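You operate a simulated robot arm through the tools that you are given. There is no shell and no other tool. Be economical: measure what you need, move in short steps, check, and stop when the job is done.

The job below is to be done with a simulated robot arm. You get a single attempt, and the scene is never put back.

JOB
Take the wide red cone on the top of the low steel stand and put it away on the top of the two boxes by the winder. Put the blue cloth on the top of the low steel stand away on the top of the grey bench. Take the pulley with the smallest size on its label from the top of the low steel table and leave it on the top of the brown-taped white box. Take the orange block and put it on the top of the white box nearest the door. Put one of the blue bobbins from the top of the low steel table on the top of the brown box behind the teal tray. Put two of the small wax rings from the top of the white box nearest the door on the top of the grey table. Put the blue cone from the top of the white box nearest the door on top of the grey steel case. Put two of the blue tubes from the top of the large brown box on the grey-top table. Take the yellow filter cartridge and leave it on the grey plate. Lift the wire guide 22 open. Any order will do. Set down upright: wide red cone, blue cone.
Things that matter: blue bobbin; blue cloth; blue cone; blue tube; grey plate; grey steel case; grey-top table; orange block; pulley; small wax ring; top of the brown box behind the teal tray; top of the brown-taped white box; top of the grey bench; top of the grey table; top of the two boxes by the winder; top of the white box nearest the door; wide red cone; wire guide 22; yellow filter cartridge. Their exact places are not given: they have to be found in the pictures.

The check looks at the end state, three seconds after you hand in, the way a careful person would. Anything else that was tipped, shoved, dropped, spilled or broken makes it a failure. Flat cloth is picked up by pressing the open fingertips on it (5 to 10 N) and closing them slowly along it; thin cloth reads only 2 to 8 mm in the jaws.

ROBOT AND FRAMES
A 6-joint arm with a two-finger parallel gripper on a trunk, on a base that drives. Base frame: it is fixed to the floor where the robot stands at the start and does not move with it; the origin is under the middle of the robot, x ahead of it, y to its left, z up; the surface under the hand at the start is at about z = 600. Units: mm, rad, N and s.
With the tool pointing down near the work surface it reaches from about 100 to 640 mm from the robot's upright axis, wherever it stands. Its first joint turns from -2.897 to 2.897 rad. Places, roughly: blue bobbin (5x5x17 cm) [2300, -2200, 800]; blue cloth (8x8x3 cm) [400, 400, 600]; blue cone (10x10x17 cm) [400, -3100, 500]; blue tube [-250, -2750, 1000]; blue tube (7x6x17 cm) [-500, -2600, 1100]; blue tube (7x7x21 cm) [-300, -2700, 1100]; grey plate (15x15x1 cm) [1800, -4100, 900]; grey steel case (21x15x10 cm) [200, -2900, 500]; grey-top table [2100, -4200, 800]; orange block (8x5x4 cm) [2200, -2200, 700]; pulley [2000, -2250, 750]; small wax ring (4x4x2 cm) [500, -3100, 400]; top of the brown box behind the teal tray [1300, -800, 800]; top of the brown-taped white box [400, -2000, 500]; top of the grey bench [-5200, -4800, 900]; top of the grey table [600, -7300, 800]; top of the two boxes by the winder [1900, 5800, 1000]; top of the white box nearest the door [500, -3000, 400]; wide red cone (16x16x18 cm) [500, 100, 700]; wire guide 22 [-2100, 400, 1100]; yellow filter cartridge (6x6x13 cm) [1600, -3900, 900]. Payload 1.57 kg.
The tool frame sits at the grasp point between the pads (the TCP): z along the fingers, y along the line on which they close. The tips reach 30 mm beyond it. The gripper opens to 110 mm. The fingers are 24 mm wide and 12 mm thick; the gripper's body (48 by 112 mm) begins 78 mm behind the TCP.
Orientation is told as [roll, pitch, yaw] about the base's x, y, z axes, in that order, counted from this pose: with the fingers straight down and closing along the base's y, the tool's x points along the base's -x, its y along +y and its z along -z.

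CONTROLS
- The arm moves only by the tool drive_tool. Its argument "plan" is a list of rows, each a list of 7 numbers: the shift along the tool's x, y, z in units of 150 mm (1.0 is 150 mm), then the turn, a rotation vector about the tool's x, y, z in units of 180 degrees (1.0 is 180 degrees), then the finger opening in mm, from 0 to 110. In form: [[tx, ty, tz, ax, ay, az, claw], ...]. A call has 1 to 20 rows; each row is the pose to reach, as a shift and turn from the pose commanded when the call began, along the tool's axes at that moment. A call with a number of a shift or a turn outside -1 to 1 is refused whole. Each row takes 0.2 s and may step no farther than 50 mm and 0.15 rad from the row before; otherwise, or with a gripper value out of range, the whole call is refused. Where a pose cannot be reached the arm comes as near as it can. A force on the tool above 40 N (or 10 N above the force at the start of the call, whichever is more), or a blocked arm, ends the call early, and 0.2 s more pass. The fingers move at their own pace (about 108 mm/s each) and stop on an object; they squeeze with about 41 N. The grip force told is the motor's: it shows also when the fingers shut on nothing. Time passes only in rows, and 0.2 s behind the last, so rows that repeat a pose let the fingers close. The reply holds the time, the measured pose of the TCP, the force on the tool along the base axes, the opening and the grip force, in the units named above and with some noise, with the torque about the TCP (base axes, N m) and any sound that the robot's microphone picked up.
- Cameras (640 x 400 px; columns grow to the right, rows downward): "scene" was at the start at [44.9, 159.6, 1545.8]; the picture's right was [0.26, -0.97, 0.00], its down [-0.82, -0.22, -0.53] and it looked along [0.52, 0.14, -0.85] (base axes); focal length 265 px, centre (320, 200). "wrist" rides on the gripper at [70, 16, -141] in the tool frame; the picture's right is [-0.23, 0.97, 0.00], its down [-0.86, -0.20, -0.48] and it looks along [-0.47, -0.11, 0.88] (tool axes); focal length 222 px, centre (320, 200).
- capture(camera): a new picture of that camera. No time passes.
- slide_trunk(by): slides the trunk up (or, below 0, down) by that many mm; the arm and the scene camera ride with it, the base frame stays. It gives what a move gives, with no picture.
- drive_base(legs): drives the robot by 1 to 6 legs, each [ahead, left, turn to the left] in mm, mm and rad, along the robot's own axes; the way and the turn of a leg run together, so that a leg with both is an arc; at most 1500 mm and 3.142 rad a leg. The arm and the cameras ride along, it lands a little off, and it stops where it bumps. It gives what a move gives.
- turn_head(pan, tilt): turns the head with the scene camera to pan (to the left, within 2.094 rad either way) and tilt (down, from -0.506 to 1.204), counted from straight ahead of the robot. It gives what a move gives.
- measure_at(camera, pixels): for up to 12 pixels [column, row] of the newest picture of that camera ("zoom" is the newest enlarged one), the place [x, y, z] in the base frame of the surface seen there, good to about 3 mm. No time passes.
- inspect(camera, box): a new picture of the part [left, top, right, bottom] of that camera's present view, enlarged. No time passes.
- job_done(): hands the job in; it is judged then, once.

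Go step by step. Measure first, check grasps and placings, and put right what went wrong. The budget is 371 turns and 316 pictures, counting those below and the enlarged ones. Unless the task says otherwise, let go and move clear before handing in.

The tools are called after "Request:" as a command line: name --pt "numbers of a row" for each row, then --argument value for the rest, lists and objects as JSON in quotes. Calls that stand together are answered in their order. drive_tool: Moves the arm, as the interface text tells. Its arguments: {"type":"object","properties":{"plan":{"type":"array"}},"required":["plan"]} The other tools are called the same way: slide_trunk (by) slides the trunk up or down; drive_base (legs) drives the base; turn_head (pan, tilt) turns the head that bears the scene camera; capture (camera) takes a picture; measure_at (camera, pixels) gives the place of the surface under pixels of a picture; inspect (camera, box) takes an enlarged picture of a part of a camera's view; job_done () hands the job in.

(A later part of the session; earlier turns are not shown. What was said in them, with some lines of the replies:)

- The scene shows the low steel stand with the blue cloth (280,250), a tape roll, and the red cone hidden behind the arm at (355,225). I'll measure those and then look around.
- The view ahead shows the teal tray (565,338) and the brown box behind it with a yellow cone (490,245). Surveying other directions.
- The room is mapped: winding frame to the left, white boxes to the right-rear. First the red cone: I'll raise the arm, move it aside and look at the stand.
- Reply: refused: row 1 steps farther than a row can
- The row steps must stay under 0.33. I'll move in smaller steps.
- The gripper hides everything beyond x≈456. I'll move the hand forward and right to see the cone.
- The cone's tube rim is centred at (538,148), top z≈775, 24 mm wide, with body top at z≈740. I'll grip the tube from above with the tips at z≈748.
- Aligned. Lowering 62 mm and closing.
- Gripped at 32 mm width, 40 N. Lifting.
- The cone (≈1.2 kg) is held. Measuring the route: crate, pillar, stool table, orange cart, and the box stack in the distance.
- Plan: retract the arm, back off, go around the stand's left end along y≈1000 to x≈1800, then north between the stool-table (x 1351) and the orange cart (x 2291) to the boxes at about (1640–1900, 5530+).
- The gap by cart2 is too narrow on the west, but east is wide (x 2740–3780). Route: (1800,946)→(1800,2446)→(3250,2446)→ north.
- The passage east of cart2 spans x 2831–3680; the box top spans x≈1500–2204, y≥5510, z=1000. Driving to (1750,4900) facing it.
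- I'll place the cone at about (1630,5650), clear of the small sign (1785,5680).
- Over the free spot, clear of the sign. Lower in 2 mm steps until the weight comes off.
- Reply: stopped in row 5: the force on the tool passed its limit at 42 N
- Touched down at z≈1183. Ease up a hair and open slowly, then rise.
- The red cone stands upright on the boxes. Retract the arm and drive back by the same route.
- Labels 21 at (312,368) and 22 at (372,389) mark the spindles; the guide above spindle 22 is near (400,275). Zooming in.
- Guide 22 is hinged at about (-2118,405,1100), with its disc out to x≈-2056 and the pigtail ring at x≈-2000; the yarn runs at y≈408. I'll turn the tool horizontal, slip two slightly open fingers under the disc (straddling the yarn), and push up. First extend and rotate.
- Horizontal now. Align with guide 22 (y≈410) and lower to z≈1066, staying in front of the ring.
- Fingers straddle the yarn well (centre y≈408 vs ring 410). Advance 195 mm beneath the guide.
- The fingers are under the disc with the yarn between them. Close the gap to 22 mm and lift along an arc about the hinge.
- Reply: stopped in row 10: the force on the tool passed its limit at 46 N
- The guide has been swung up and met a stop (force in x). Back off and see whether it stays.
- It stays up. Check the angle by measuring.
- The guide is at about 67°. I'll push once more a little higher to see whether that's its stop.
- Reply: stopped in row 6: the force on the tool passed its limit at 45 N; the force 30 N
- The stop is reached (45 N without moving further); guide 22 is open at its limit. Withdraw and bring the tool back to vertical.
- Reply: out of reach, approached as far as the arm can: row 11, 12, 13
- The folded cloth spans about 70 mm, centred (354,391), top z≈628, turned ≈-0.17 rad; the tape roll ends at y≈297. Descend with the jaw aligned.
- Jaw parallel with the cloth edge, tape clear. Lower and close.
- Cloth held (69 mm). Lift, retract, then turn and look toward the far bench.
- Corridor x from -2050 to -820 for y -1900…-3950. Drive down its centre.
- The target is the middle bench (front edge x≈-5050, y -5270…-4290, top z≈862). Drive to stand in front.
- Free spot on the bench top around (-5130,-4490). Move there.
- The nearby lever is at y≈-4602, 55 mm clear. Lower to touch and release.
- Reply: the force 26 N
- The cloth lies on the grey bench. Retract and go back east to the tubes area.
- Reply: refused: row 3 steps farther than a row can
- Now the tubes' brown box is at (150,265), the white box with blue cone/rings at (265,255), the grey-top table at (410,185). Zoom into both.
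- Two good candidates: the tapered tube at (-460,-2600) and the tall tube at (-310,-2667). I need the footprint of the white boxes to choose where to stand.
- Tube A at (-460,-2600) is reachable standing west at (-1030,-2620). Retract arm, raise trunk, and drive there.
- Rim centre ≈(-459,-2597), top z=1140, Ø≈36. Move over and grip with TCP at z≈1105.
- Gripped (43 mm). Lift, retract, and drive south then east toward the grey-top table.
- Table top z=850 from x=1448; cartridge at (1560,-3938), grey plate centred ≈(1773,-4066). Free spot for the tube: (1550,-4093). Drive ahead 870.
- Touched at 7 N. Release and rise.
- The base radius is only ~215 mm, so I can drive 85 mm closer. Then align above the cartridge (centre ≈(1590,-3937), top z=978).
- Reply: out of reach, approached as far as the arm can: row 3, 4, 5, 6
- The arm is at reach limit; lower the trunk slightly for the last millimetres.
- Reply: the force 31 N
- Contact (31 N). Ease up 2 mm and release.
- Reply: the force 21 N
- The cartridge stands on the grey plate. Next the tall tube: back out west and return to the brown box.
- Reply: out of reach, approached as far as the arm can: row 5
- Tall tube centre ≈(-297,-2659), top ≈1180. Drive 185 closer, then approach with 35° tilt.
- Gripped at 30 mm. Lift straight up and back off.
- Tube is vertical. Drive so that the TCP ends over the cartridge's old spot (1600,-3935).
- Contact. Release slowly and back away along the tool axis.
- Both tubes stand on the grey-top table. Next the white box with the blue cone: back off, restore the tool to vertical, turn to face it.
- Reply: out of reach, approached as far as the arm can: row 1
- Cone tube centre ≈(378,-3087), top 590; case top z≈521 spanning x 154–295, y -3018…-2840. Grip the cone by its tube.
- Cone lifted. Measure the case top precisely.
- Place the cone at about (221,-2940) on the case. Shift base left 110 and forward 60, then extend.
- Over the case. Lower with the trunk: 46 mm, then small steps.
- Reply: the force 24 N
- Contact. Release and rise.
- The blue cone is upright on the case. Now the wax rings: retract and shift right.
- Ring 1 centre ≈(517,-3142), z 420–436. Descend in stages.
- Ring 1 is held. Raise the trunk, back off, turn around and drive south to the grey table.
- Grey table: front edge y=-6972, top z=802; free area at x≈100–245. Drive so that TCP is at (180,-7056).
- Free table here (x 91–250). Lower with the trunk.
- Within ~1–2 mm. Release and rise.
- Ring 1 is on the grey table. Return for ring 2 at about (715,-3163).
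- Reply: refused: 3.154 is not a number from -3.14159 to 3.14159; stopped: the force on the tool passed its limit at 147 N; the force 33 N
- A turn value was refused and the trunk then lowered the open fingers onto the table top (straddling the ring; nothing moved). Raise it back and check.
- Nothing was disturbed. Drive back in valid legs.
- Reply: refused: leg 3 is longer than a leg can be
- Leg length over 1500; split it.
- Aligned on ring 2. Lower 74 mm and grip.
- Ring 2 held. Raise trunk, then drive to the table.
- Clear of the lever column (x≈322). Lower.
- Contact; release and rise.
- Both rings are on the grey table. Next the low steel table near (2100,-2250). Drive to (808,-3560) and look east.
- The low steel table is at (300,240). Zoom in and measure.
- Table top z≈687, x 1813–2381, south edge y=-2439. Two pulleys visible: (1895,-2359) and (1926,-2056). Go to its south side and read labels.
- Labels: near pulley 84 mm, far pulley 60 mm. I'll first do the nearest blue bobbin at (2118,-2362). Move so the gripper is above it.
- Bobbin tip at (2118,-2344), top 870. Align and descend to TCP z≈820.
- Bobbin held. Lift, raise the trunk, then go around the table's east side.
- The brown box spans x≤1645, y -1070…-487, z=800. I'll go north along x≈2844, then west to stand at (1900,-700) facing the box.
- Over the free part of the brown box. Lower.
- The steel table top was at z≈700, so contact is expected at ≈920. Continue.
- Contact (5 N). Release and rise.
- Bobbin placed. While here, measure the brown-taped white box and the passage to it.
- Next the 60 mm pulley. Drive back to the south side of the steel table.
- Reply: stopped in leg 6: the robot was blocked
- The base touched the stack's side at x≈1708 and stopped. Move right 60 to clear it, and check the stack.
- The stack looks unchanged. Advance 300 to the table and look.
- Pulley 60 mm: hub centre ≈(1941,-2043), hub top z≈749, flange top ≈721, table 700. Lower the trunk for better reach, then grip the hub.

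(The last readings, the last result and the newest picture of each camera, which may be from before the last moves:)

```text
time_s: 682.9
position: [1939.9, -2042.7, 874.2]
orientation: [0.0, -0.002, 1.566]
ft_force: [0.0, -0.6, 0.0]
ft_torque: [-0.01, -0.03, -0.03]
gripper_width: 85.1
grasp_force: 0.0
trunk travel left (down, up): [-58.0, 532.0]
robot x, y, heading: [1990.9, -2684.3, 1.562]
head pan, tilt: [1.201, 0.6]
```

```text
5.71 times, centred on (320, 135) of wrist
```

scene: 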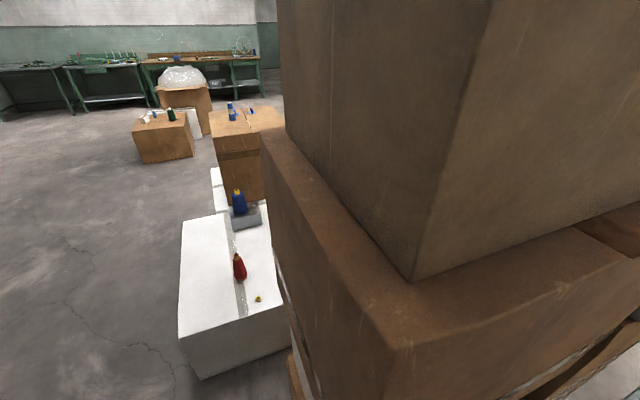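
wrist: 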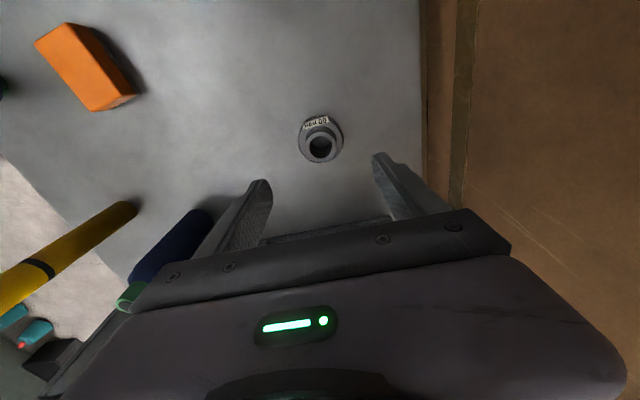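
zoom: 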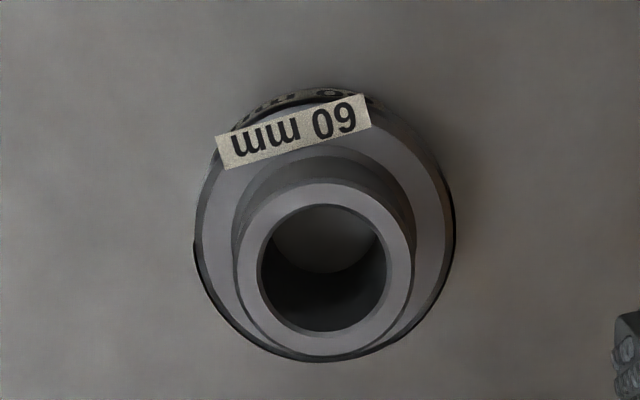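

Request:
drive_tool --pt "-0.015 0 0.25 0 0 0 75" --pt "-0.015 0 0.5 0 0 0 70" --pt "-0.015 0 0.7 0 0 0 70" --pt "-0.015 0 0.8 0 0 0 70" --pt "-0.015 0 0.8 0 0 0 40" --pt "-0.015 0 0.8 0 0 0 20" --pt "-0.015 0 0.8 0 0 0 10" --pt "-0.015 0 0.8 0 0 0 10"

Request:
capture --camera "wrist"

```text
time_s: 684.7
position: [1939.1, -2042.3, 753.5]
orientation: [0.001, -0.002, 1.567]
ft_force: [0.0, 0.5, 0.2]
ft_torque: [0.01, 0.01, 0.0]
gripper_width: 38.2
grasp_force: 41.4
trunk travel left (down, up): [-58.0, 532.0]
robot x, y, heading: [1985.6, -2688.8, 1.566]
head pan, tilt: [1.201, 0.6]
```

```text
163 pictures are left
```

wrist: 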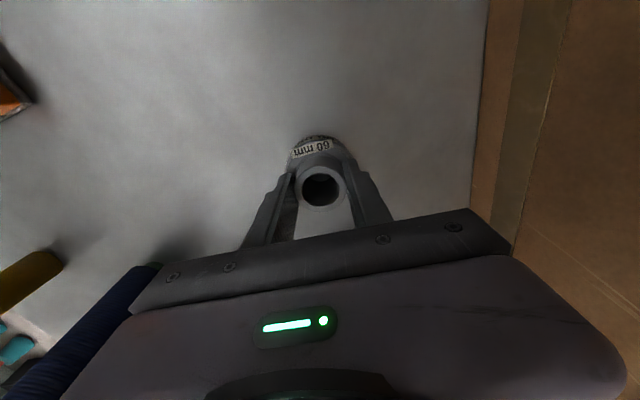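

Gripped (38 mm hub). Lift and retract straight back.

Request:
drive_tool --pt "0 0 -0.15 0 0 0 10" --pt "0 0 -0.4 0 0 0 10" --pt "0 0 -0.7 0 0 0 10" --pt "0 0 -1 0 0 0 10" --pt "0.3 0 -1 0 0 0 10" --pt "0.6 0 -1 0 0 0 10" --pt "0.9 0 -1 0 0 0 10" --pt "1.0 0 -1 0 0 0 10"

Request:
capture --camera "wrist"

```text
time_s: 686.5
position: [1938.3, -2193.1, 902.3]
orientation: [-0.002, -0.001, 1.568]
ft_force: [0.5, -0.3, -1.5]
ft_torque: [0.0, 0.0, 0.02]
gripper_width: 38.2
grasp_force: 41.1
trunk travel left (down, up): [-58.0, 532.0]
robot x, y, heading: [1989.0, -2688.5, 1.568]
head pan, tilt: [1.201, 0.6]
```

```text
162 pictures are left
```

wrist: 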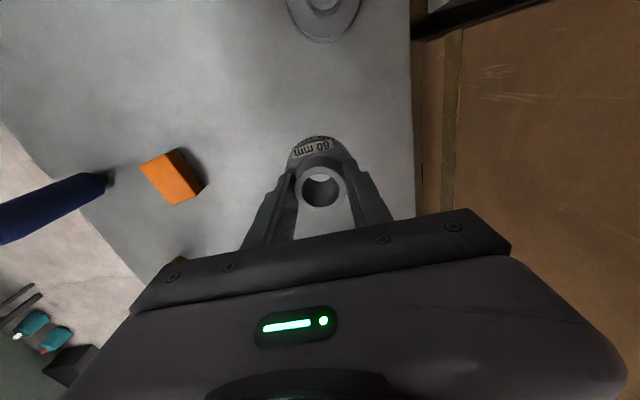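

Pulley held. Drive the west loop in careful legs: south, west past the white box, then north.

Request:
drive_base --legs '[[-870, 0, 0], [0, 0, 1.573], [620, 0, 0]]'

```text
time_s: 698.1
position: [872.5, -3627.9, 902.1]
orientation: [0.0, -0.001, -3.128]
ft_force: [-0.7, 0.2, -1.1]
ft_torque: [-0.01, -0.01, -0.02]
gripper_width: 38.1
grasp_force: 41.5
trunk travel left (down, up): [-58.0, 532.0]
robot x, y, heading: [1369.0, -3566.5, -3.134]
head pan, tilt: [1.201, 0.6]
```

Request:
drive_base --legs '[[250, 95, -0.008], [1000, 110, 0], [1500, 0, 0], [0, 0, -1.57], [1500, 0, 0], [850, 0, 0]]'

Request:
turn_head --pan -1.2 --tilt 0.5

Request:
capture --camera "scene"

```text
time_s: 726.8
position: [-1504.2, -948.3, 902.7]
orientation: [-0.002, -0.002, 1.595]
ft_force: [0.5, 0.0, -1.4]
ft_torque: [-0.03, 0.01, -0.02]
gripper_width: 38.0
grasp_force: 40.8
trunk travel left (down, up): [-58.0, 532.0]
robot x, y, heading: [-1444.1, -1439.4, 1.594]
head pan, tilt: [1.201, 0.6]
```

```text
time_s: 729.0
position: [-1504.3, -948.8, 902.5]
orientation: [-0.004, -0.002, 1.593]
ft_force: [-0.3, -0.4, -0.5]
ft_torque: [-0.01, 0.03, -0.01]
gripper_width: 37.6
grasp_force: 41.5
trunk travel left (down, up): [-58.0, 532.0]
robot x, y, heading: [-1443.7, -1444.4, 1.594]
head pan, tilt: [-1.201, 0.499]
```

```text
161 pictures are left
```

scene: 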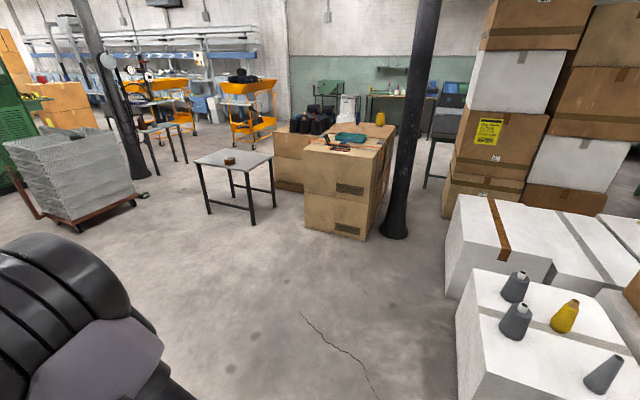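

Request:
measure_at --camera "scene" --pixels '[[460, 198], [475, 235], [448, 285], [502, 280], [548, 255], [520, 215], [465, 265], [457, 300], [395, 235]]'

```text
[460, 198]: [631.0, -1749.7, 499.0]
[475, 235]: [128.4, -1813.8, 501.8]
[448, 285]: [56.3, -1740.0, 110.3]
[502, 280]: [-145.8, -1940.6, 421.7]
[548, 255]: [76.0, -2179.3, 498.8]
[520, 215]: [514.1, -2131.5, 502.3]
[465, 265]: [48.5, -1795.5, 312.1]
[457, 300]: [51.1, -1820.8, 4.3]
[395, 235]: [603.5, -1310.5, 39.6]
```

Brown-taped box top z=500, x 48–730, y -1740…-2200. Approach with heading south.

Request:
drive_base --legs '[[0, 0, -1.594], [1000, 0, 0], [0, 0, -1.57], [0, 700, 0]]'

Request:
capture --camera "wrist"

```text
time_s: 745.3
position: [306.4, -1931.2, 902.9]
orientation: [-0.002, -0.001, -1.568]
ft_force: [0.2, -0.3, -2.0]
ft_torque: [0.02, 0.01, 0.01]
gripper_width: 37.7
grasp_force: 41.2
trunk travel left (down, up): [-58.0, 532.0]
robot x, y, heading: [251.6, -1439.4, -1.569]
head pan, tilt: [-1.201, 0.499]
```

```text
160 pictures are left
```

wrist: 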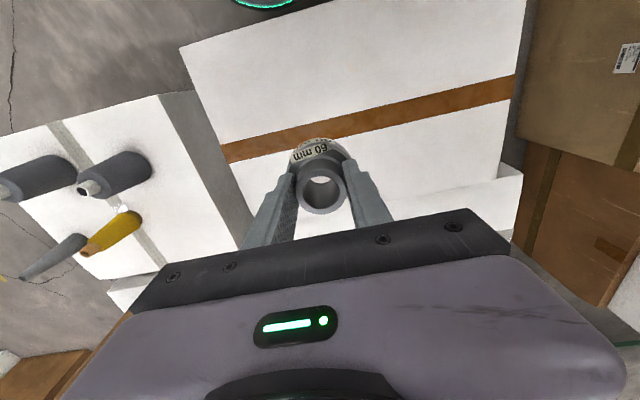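

Above the box top. Descend.

Request:
drive_tool --pt "0 0 0.3 0 0 0 10" --pt "0 0 0.6 0 0 0 10" --pt "0 0 0.9 0 0 0 10" --pt "0 0 1 0 0 0 10"

Request:
drive_tool --pt "0 0 0.3 0 0 0 10" --pt "0 0 0.6 0 0 0 10" --pt "0 0 0.9 0 0 0 10" --pt "0 0 1 0 0 0 10"

Request:
drive_tool --pt "0 0 0.15 0 0 0 10" --pt "0 0 0.27 0 0 0 10" --pt "0 0 0.29 0 0 0 10" --pt "0 0 0.31 0 0 0 10" --pt "0 0 0.32 0 0 0 10" --pt "0 0 0.33 0 0 0 10"

```text
time_s: 746.3
position: [306.7, -1931.3, 751.9]
orientation: [-0.001, -0.002, -1.568]
ft_force: [-0.6, -0.1, -1.6]
ft_torque: [0.01, 0.01, -0.01]
gripper_width: 37.8
grasp_force: 41.5
trunk travel left (down, up): [-58.0, 532.0]
robot x, y, heading: [254.2, -1437.2, -1.571]
head pan, tilt: [-1.201, 0.499]
```

```text
time_s: 747.3
position: [305.5, -1932.0, 602.0]
orientation: [-0.001, -0.003, -1.568]
ft_force: [0.6, -0.1, -1.7]
ft_torque: [0.0, 0.06, 0.02]
gripper_width: 37.5
grasp_force: 40.9
trunk travel left (down, up): [-58.0, 532.0]
robot x, y, heading: [255.0, -1440.7, -1.569]
head pan, tilt: [-1.201, 0.499]
```

```text
time_s: 748.7
position: [306.6, -1932.5, 555.6]
orientation: [0.001, -0.003, -1.567]
ft_force: [-0.3, 3.6, 22.8]
ft_torque: [0.59, -0.19, -0.12]
gripper_width: 37.8
grasp_force: 40.9
trunk travel left (down, up): [-58.0, 532.0]
robot x, y, heading: [253.7, -1435.8, -1.569]
head pan, tilt: [-1.201, 0.499]
```

Contact at z≈555. Release and rise.

Request:
drive_tool --pt "0 0 -0.015 0 0 0 40" --pt "0 0 -0.015 0 0 0 50" --pt "0 0 -0.015 0 0 0 65" --pt "0 0 -0.15 0 0 0 65" --pt "0 0 -0.45 0 0 0 65" --pt "0 0 -0.75 0 0 0 65" --pt "0 0 -1 0 0 0 65"

Request:
capture --camera "wrist"

```text
time_s: 750.3
position: [306.0, -1932.7, 704.3]
orientation: [-0.002, -0.002, -1.568]
ft_force: [-0.2, -0.3, -0.3]
ft_torque: [0.01, -0.01, 0.01]
gripper_width: 65.0
grasp_force: 0.2
trunk travel left (down, up): [-58.0, 532.0]
robot x, y, heading: [253.4, -1436.0, -1.567]
head pan, tilt: [-1.201, 0.499]
```

```text
159 pictures are left
```

wrist: 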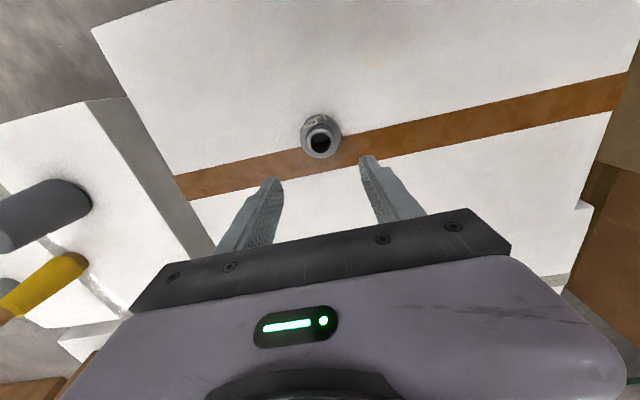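

Pulley is on the brown-taped box. Last item: the orange block. Raise trunk and take the loop back.

Request:
slide_trunk --by 250

Request:
drive_base --legs '[[0, -1400, 0], [0, -290, 0], [1500, 0, 0], [820, 0, 0]]'

```text
time_s: 752.9
position: [306.6, -1932.5, 953.6]
orientation: [-0.002, -0.001, -1.565]
ft_force: [0.3, 0.4, 0.2]
ft_torque: [-0.02, 0.02, -0.04]
gripper_width: 64.7
grasp_force: 0.1
trunk travel left (down, up): [-308.0, 282.0]
robot x, y, heading: [251.4, -1437.0, -1.566]
head pan, tilt: [-1.201, 0.499]
```

```text
time_s: 772.5
position: [-1392.9, -4260.0, 952.9]
orientation: [-0.002, -0.002, -1.563]
ft_force: [0.4, -0.8, 0.7]
ft_torque: [0.02, 0.01, 0.01]
gripper_width: 65.0
grasp_force: 0.0
trunk travel left (down, up): [-308.0, 282.0]
robot x, y, heading: [-1449.6, -3764.2, -1.569]
head pan, tilt: [-1.201, 0.499]
```

Request:
drive_base --legs '[[0, 0, 1.567], [1500, 0, 0], [1000, 100, 0], [250, 95, 0]]'

```text
time_s: 790.1
position: [1794.0, -3509.5, 953.7]
orientation: [-0.001, -0.003, 0.007]
ft_force: [-0.4, 0.4, 0.4]
ft_torque: [0.0, 0.03, 0.0]
gripper_width: 64.9
grasp_force: 0.1
trunk travel left (down, up): [-308.0, 282.0]
robot x, y, heading: [1297.9, -3564.4, 0.002]
head pan, tilt: [-1.201, 0.499]
```

Request:
drive_base --legs '[[910, 0, 0], [0, 0, 1.569], [860, 0, 0]]'

Request:
capture --camera "wrist"

```text
time_s: 802.9
position: [2135.8, -2200.0, 953.1]
orientation: [-0.002, 0.0, 1.589]
ft_force: [0.9, 0.1, 0.3]
ft_torque: [0.0, -0.03, 0.0]
gripper_width: 65.1
grasp_force: 0.0
trunk travel left (down, up): [-308.0, 282.0]
robot x, y, heading: [2195.6, -2693.2, 1.586]
head pan, tilt: [-1.201, 0.499]
```

```text
158 pictures are left
```

wrist: 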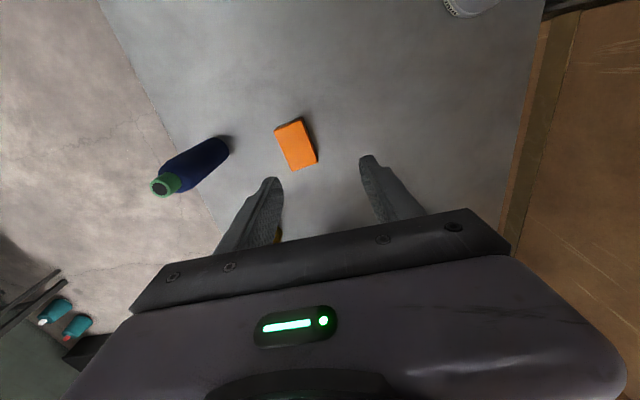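

Request:
inspect --camera "wrist" --box '[250, 100, 350, 180]'

Request:
measure_at --camera "zoom" --pixels '[[170, 150], [280, 100], [270, 345], [380, 290], [275, 220], [310, 130], [420, 220]]'

Request:
measure_at --camera "wrist" --pixels '[[200, 155], [165, 185], [220, 140]]'

```text
5.00 times, centred on (300, 140) of wrist
```

zoom: 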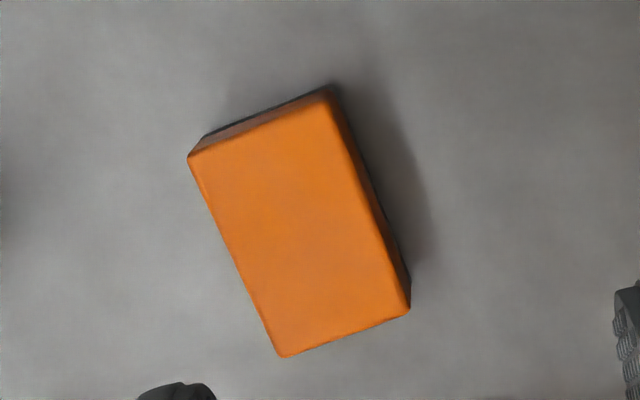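

```text
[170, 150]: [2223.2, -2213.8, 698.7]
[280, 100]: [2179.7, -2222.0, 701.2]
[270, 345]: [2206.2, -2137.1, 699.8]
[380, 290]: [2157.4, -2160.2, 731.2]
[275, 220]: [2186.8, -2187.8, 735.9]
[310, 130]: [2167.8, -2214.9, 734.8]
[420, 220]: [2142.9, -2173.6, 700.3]
```

```text
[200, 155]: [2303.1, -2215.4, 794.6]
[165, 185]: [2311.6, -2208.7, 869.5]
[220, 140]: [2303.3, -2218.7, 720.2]
```

Request:
measure_at --camera "zoom" --pixels '[[198, 162], [320, 103], [400, 303], [284, 348], [300, 225]]'

```text
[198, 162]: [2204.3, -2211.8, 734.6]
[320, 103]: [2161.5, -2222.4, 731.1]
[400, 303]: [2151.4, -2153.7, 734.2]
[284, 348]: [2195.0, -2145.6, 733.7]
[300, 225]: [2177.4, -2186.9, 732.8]
```

Block centre ≈(2178,-2183), top 735, turned ≈+8°. Align the jaw and descend.

Request:
drive_tool --pt "-0.05 -0.14 0.1 0 0 -0.02 75" --pt "-0.108 -0.282 0.25 0 0 -0.042 80" --pt "-0.108 -0.282 0.5 0 0 -0.042 80" --pt "-0.108 -0.282 0.8 0 0 -0.042 80" --pt "-0.108 -0.282 1.0 0 0 -0.042 80" --pt "-0.108 -0.282 1.0 0 0 -0.042 80"

Request:
capture --camera "wrist"

```text
time_s: 804.3
position: [2178.4, -2182.1, 803.8]
orientation: [-0.004, -0.003, 1.721]
ft_force: [-0.6, 0.5, 0.2]
ft_torque: [0.03, 0.0, 0.0]
gripper_width: 80.1
grasp_force: 0.0
trunk travel left (down, up): [-308.0, 282.0]
robot x, y, heading: [2201.1, -2690.3, 1.581]
head pan, tilt: [-1.201, 0.499]
```

```text
156 pictures are left
```

wrist: 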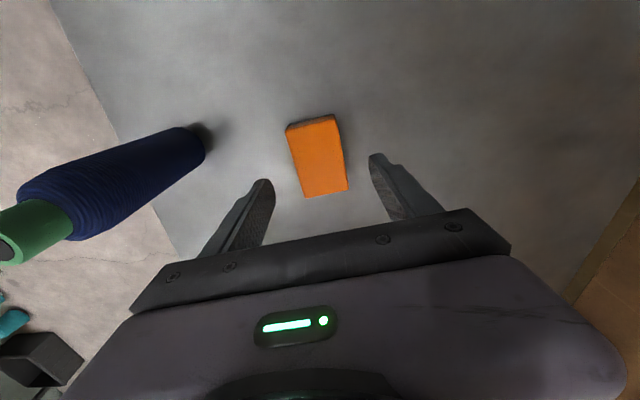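

Request:
drive_tool --pt "0 0 0.2 0 0 0 80" --pt "0 0 0.38 0 0 0 80" --pt "0 0 0.455 0 0 0 80" --pt "0 0 0.455 0 0 0 60" --pt "0 0 0.455 0 0 0 45" --pt "0 0 0.455 0 0 0 35" --pt "0 0 0.455 0 0 0 35"

Request:
drive_tool --pt "0 0 -0.2 0 0 0 35" --pt "0 0 -0.5 0 0 0 35" --pt "0 0 -0.8 0 0 0 35" --pt "0 0 -1 0 0 0 35"

Request:
capture --camera "wrist"

```text
time_s: 805.9
position: [2177.9, -2183.0, 735.3]
orientation: [-0.002, -0.003, 1.723]
ft_force: [0.0, -0.3, -0.6]
ft_torque: [0.0, -0.02, 0.01]
gripper_width: 49.5
grasp_force: 40.6
trunk travel left (down, up): [-308.0, 282.0]
robot x, y, heading: [2196.9, -2695.0, 1.59]
head pan, tilt: [-1.201, 0.499]
```

```text
time_s: 806.9
position: [2178.7, -2182.5, 885.8]
orientation: [-0.002, -0.002, 1.722]
ft_force: [0.1, 0.3, -0.4]
ft_torque: [0.01, 0.02, -0.01]
gripper_width: 49.4
grasp_force: 41.1
trunk travel left (down, up): [-308.0, 282.0]
robot x, y, heading: [2195.9, -2693.3, 1.587]
head pan, tilt: [-1.201, 0.499]
```

```text
155 pictures are left
```

wrist: 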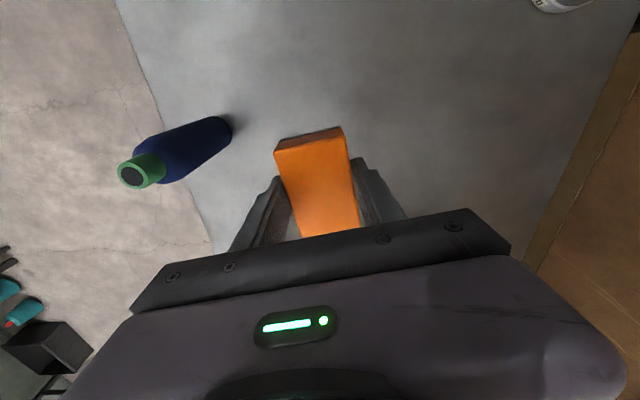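

Block held. Back out and drive to the south side of the white box nearest the door.

Request:
drive_base --legs '[[-865, 0, 0], [0, 0, 1.556], [835, 0, 0], [250, 95, 0]]'

```text
time_s: 820.8
position: [617.0, -3681.2, 884.8]
orientation: [-0.002, -0.001, -2.996]
ft_force: [-0.5, 0.4, -0.9]
ft_torque: [0.04, 0.01, -0.03]
gripper_width: 49.3
grasp_force: 41.3
trunk travel left (down, up): [-308.0, 282.0]
robot x, y, heading: [1130.5, -3662.1, -3.13]
head pan, tilt: [-1.201, 0.499]
```

Request:
drive_base --legs '[[600, 50, 0], [0, 0, -1.583]]'

Request:
capture --camera "wrist"

```text
time_s: 828.1
position: [526.8, -3211.8, 884.4]
orientation: [-0.003, -0.004, 1.699]
ft_force: [0.3, 0.1, -0.1]
ft_torque: [-0.02, 0.01, 0.02]
gripper_width: 49.4
grasp_force: 40.9
trunk travel left (down, up): [-308.0, 282.0]
robot x, y, heading: [532.7, -3718.2, 1.568]
head pan, tilt: [-1.201, 0.499]
```

```text
154 pictures are left
```

wrist: 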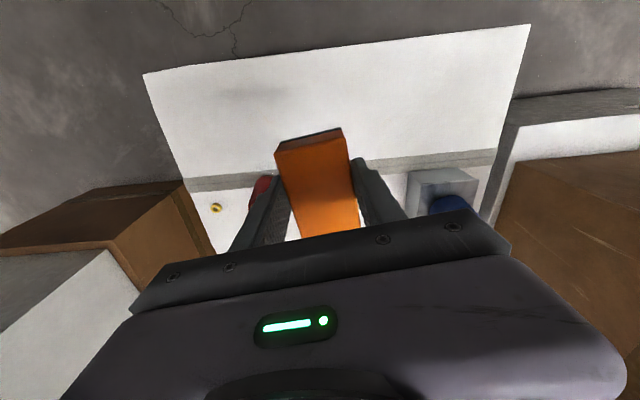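

Clear white top below (527,-3212). Lower by trunk, then arm.

Request:
slide_trunk --by -300

Request:
drive_tool --pt "0 0 0.25 0 0 0 35" --pt "0 0 0.5 0 0 0 35" --pt "0 0 0.7 0 0 0 35" --pt "0 0 0.8 0 0 0 35" --pt "0 0 0.8 0 0 0 35"

Request:
capture --camera "wrist"

```text
time_s: 831.1
position: [526.8, -3210.8, 585.9]
orientation: [-0.002, -0.001, 1.697]
ft_force: [-0.4, -0.1, -0.8]
ft_torque: [0.0, 0.0, -0.01]
gripper_width: 49.5
grasp_force: 41.0
trunk travel left (down, up): [-8.0, 582.0]
robot x, y, heading: [533.2, -3721.0, 1.557]
head pan, tilt: [-1.201, 0.499]
```

```text
time_s: 832.3
position: [526.7, -3211.1, 464.4]
orientation: [-0.002, -0.001, 1.7]
ft_force: [0.4, 0.1, -1.2]
ft_torque: [0.05, 0.0, 0.03]
gripper_width: 49.2
grasp_force: 41.6
trunk travel left (down, up): [-8.0, 582.0]
robot x, y, heading: [535.4, -3722.8, 1.567]
head pan, tilt: [-1.201, 0.499]
```

```text
153 pictures are left
```

wrist: 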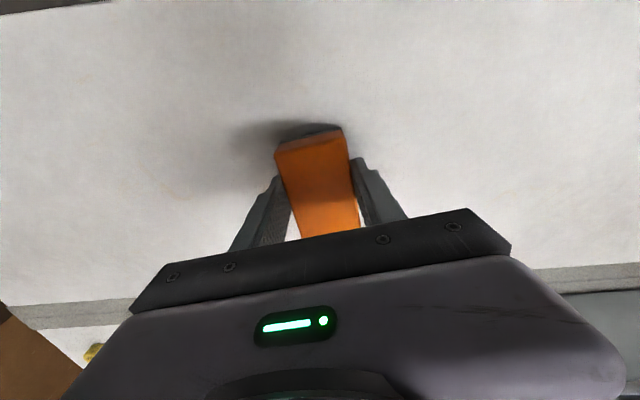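

Request:
drive_tool --pt "0 0 0.025 0 0 0 35" --pt "0 0 0.04 0 0 0 35" --pt "0 0 0.053 0 0 0 35" --pt "0 0 0.063 0 0 0 35" --pt "0 0 0.072 0 0 0 35"

```text
time_s: 833.5
position: [526.8, -3211.2, 456.8]
orientation: [-0.002, -0.005, 1.698]
ft_force: [2.5, -4.1, 27.8]
ft_torque: [-0.6, -0.04, -0.02]
gripper_width: 49.3
grasp_force: 41.0
trunk travel left (down, up): [-8.0, 582.0]
robot x, y, heading: [530.0, -3726.1, 1.566]
head pan, tilt: [-1.201, 0.499]
```

Contact. Release, rise, and look.

Request:
drive_tool --pt "0 0 -0.015 0 0 0 51" --pt "0 0 -0.015 0 0 0 60" --pt "0 0 -0.015 0 0 0 75" --pt "0 0 -0.15 0 0 0 75" --pt "0 0 -0.45 0 0 0 75" --pt "0 0 -0.75 0 0 0 75" --pt "0 0 -1 0 0 0 75"

Request:
capture --camera "wrist"

Request:
turn_head --pan 0.3 --tilt 0.5

Request:
capture --camera "scene"

```text
time_s: 835.1
position: [526.4, -3210.6, 604.8]
orientation: [-0.001, 0.0, 1.699]
ft_force: [-0.1, 0.3, 0.2]
ft_torque: [-0.04, 0.03, 0.0]
gripper_width: 75.0
grasp_force: 0.0
trunk travel left (down, up): [-8.0, 582.0]
robot x, y, heading: [532.3, -3726.6, 1.564]
head pan, tilt: [-1.201, 0.499]
```

```text
152 pictures are left
```

wrist: 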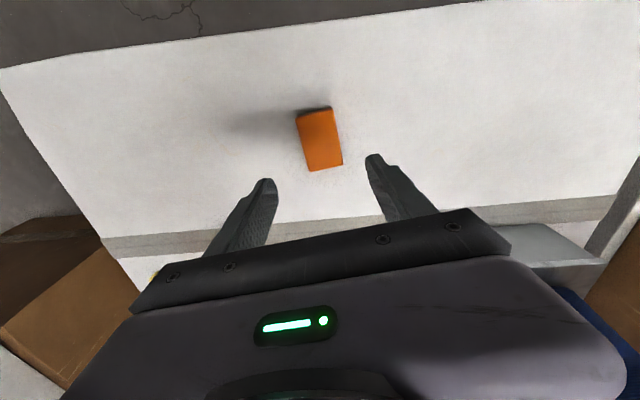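

```text
time_s: 836.7
position: [527.4, -3210.4, 604.0]
orientation: [-0.003, -0.001, 1.699]
ft_force: [-0.5, -0.2, -0.1]
ft_torque: [-0.03, 0.0, -0.01]
gripper_width: 75.1
grasp_force: 0.0
trunk travel left (down, up): [-8.0, 582.0]
robot x, y, heading: [531.8, -3723.2, 1.569]
head pan, tilt: [0.3, 0.499]
```

```text
151 pictures are left
```

scene: 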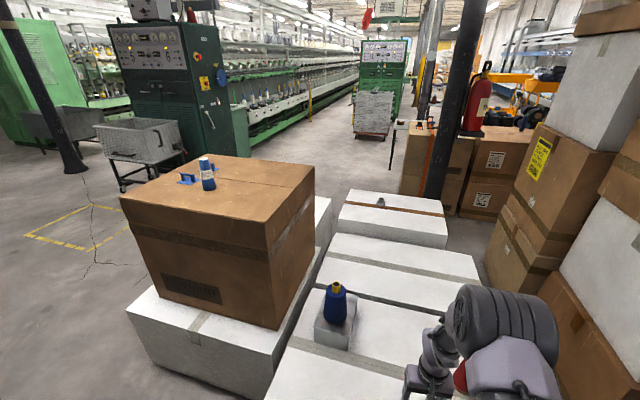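

Everything is in place here (pulley on taped box, cone on case, block on the white box). A final look at the grey-top table before handing in.

Request:
drive_base --legs '[[-250, 0, 0]]'

Request:
turn_head --pan -1.5 --tilt 0.5

Request:
capture --camera "scene"

```text
time_s: 838.5
position: [526.5, -3459.7, 605.1]
orientation: [-0.001, -0.002, 1.696]
ft_force: [0.3, -0.2, -0.9]
ft_torque: [-0.01, 0.02, 0.02]
gripper_width: 75.0
grasp_force: 0.0
trunk travel left (down, up): [-8.0, 582.0]
robot x, y, heading: [528.2, -3975.3, 1.569]
head pan, tilt: [0.3, 0.499]
```

```text
time_s: 840.3
position: [525.3, -3459.4, 604.3]
orientation: [-0.001, -0.003, 1.696]
ft_force: [0.6, -0.5, -0.1]
ft_torque: [0.02, 0.05, 0.03]
gripper_width: 74.8
grasp_force: 0.1
trunk travel left (down, up): [-8.0, 582.0]
robot x, y, heading: [529.5, -3969.9, 1.563]
head pan, tilt: [-1.499, 0.499]
```

```text
150 pictures are left
```

scene: 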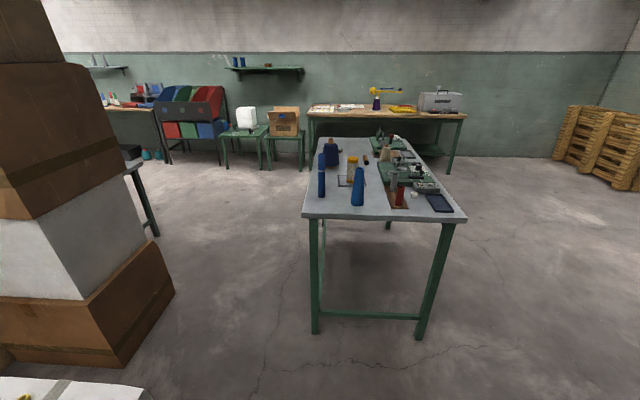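

Both tubes and the cartridge stand on the table as placed; all the tasks are done and the arm is clear, so I hand in.

Request:
job_done

```text
The job is handed in.
```

I did all ten tasks and handed the job in; the check's result is not back yet. Both cones were upright when I let go of them, and wire guide 22 is lifted to its stop at about 67°.

Two contacts could matter to the check:
- **Box stack by the low steel table:** the base touched its side and stopped. The stack looked unchanged afterwards.
- **Grey table:** the open fingers pressed on the top at 147 N while straddling the first wax ring. Nothing moved.

For the tubes I took the tapered one and the tall one, and left the small one wound with string.
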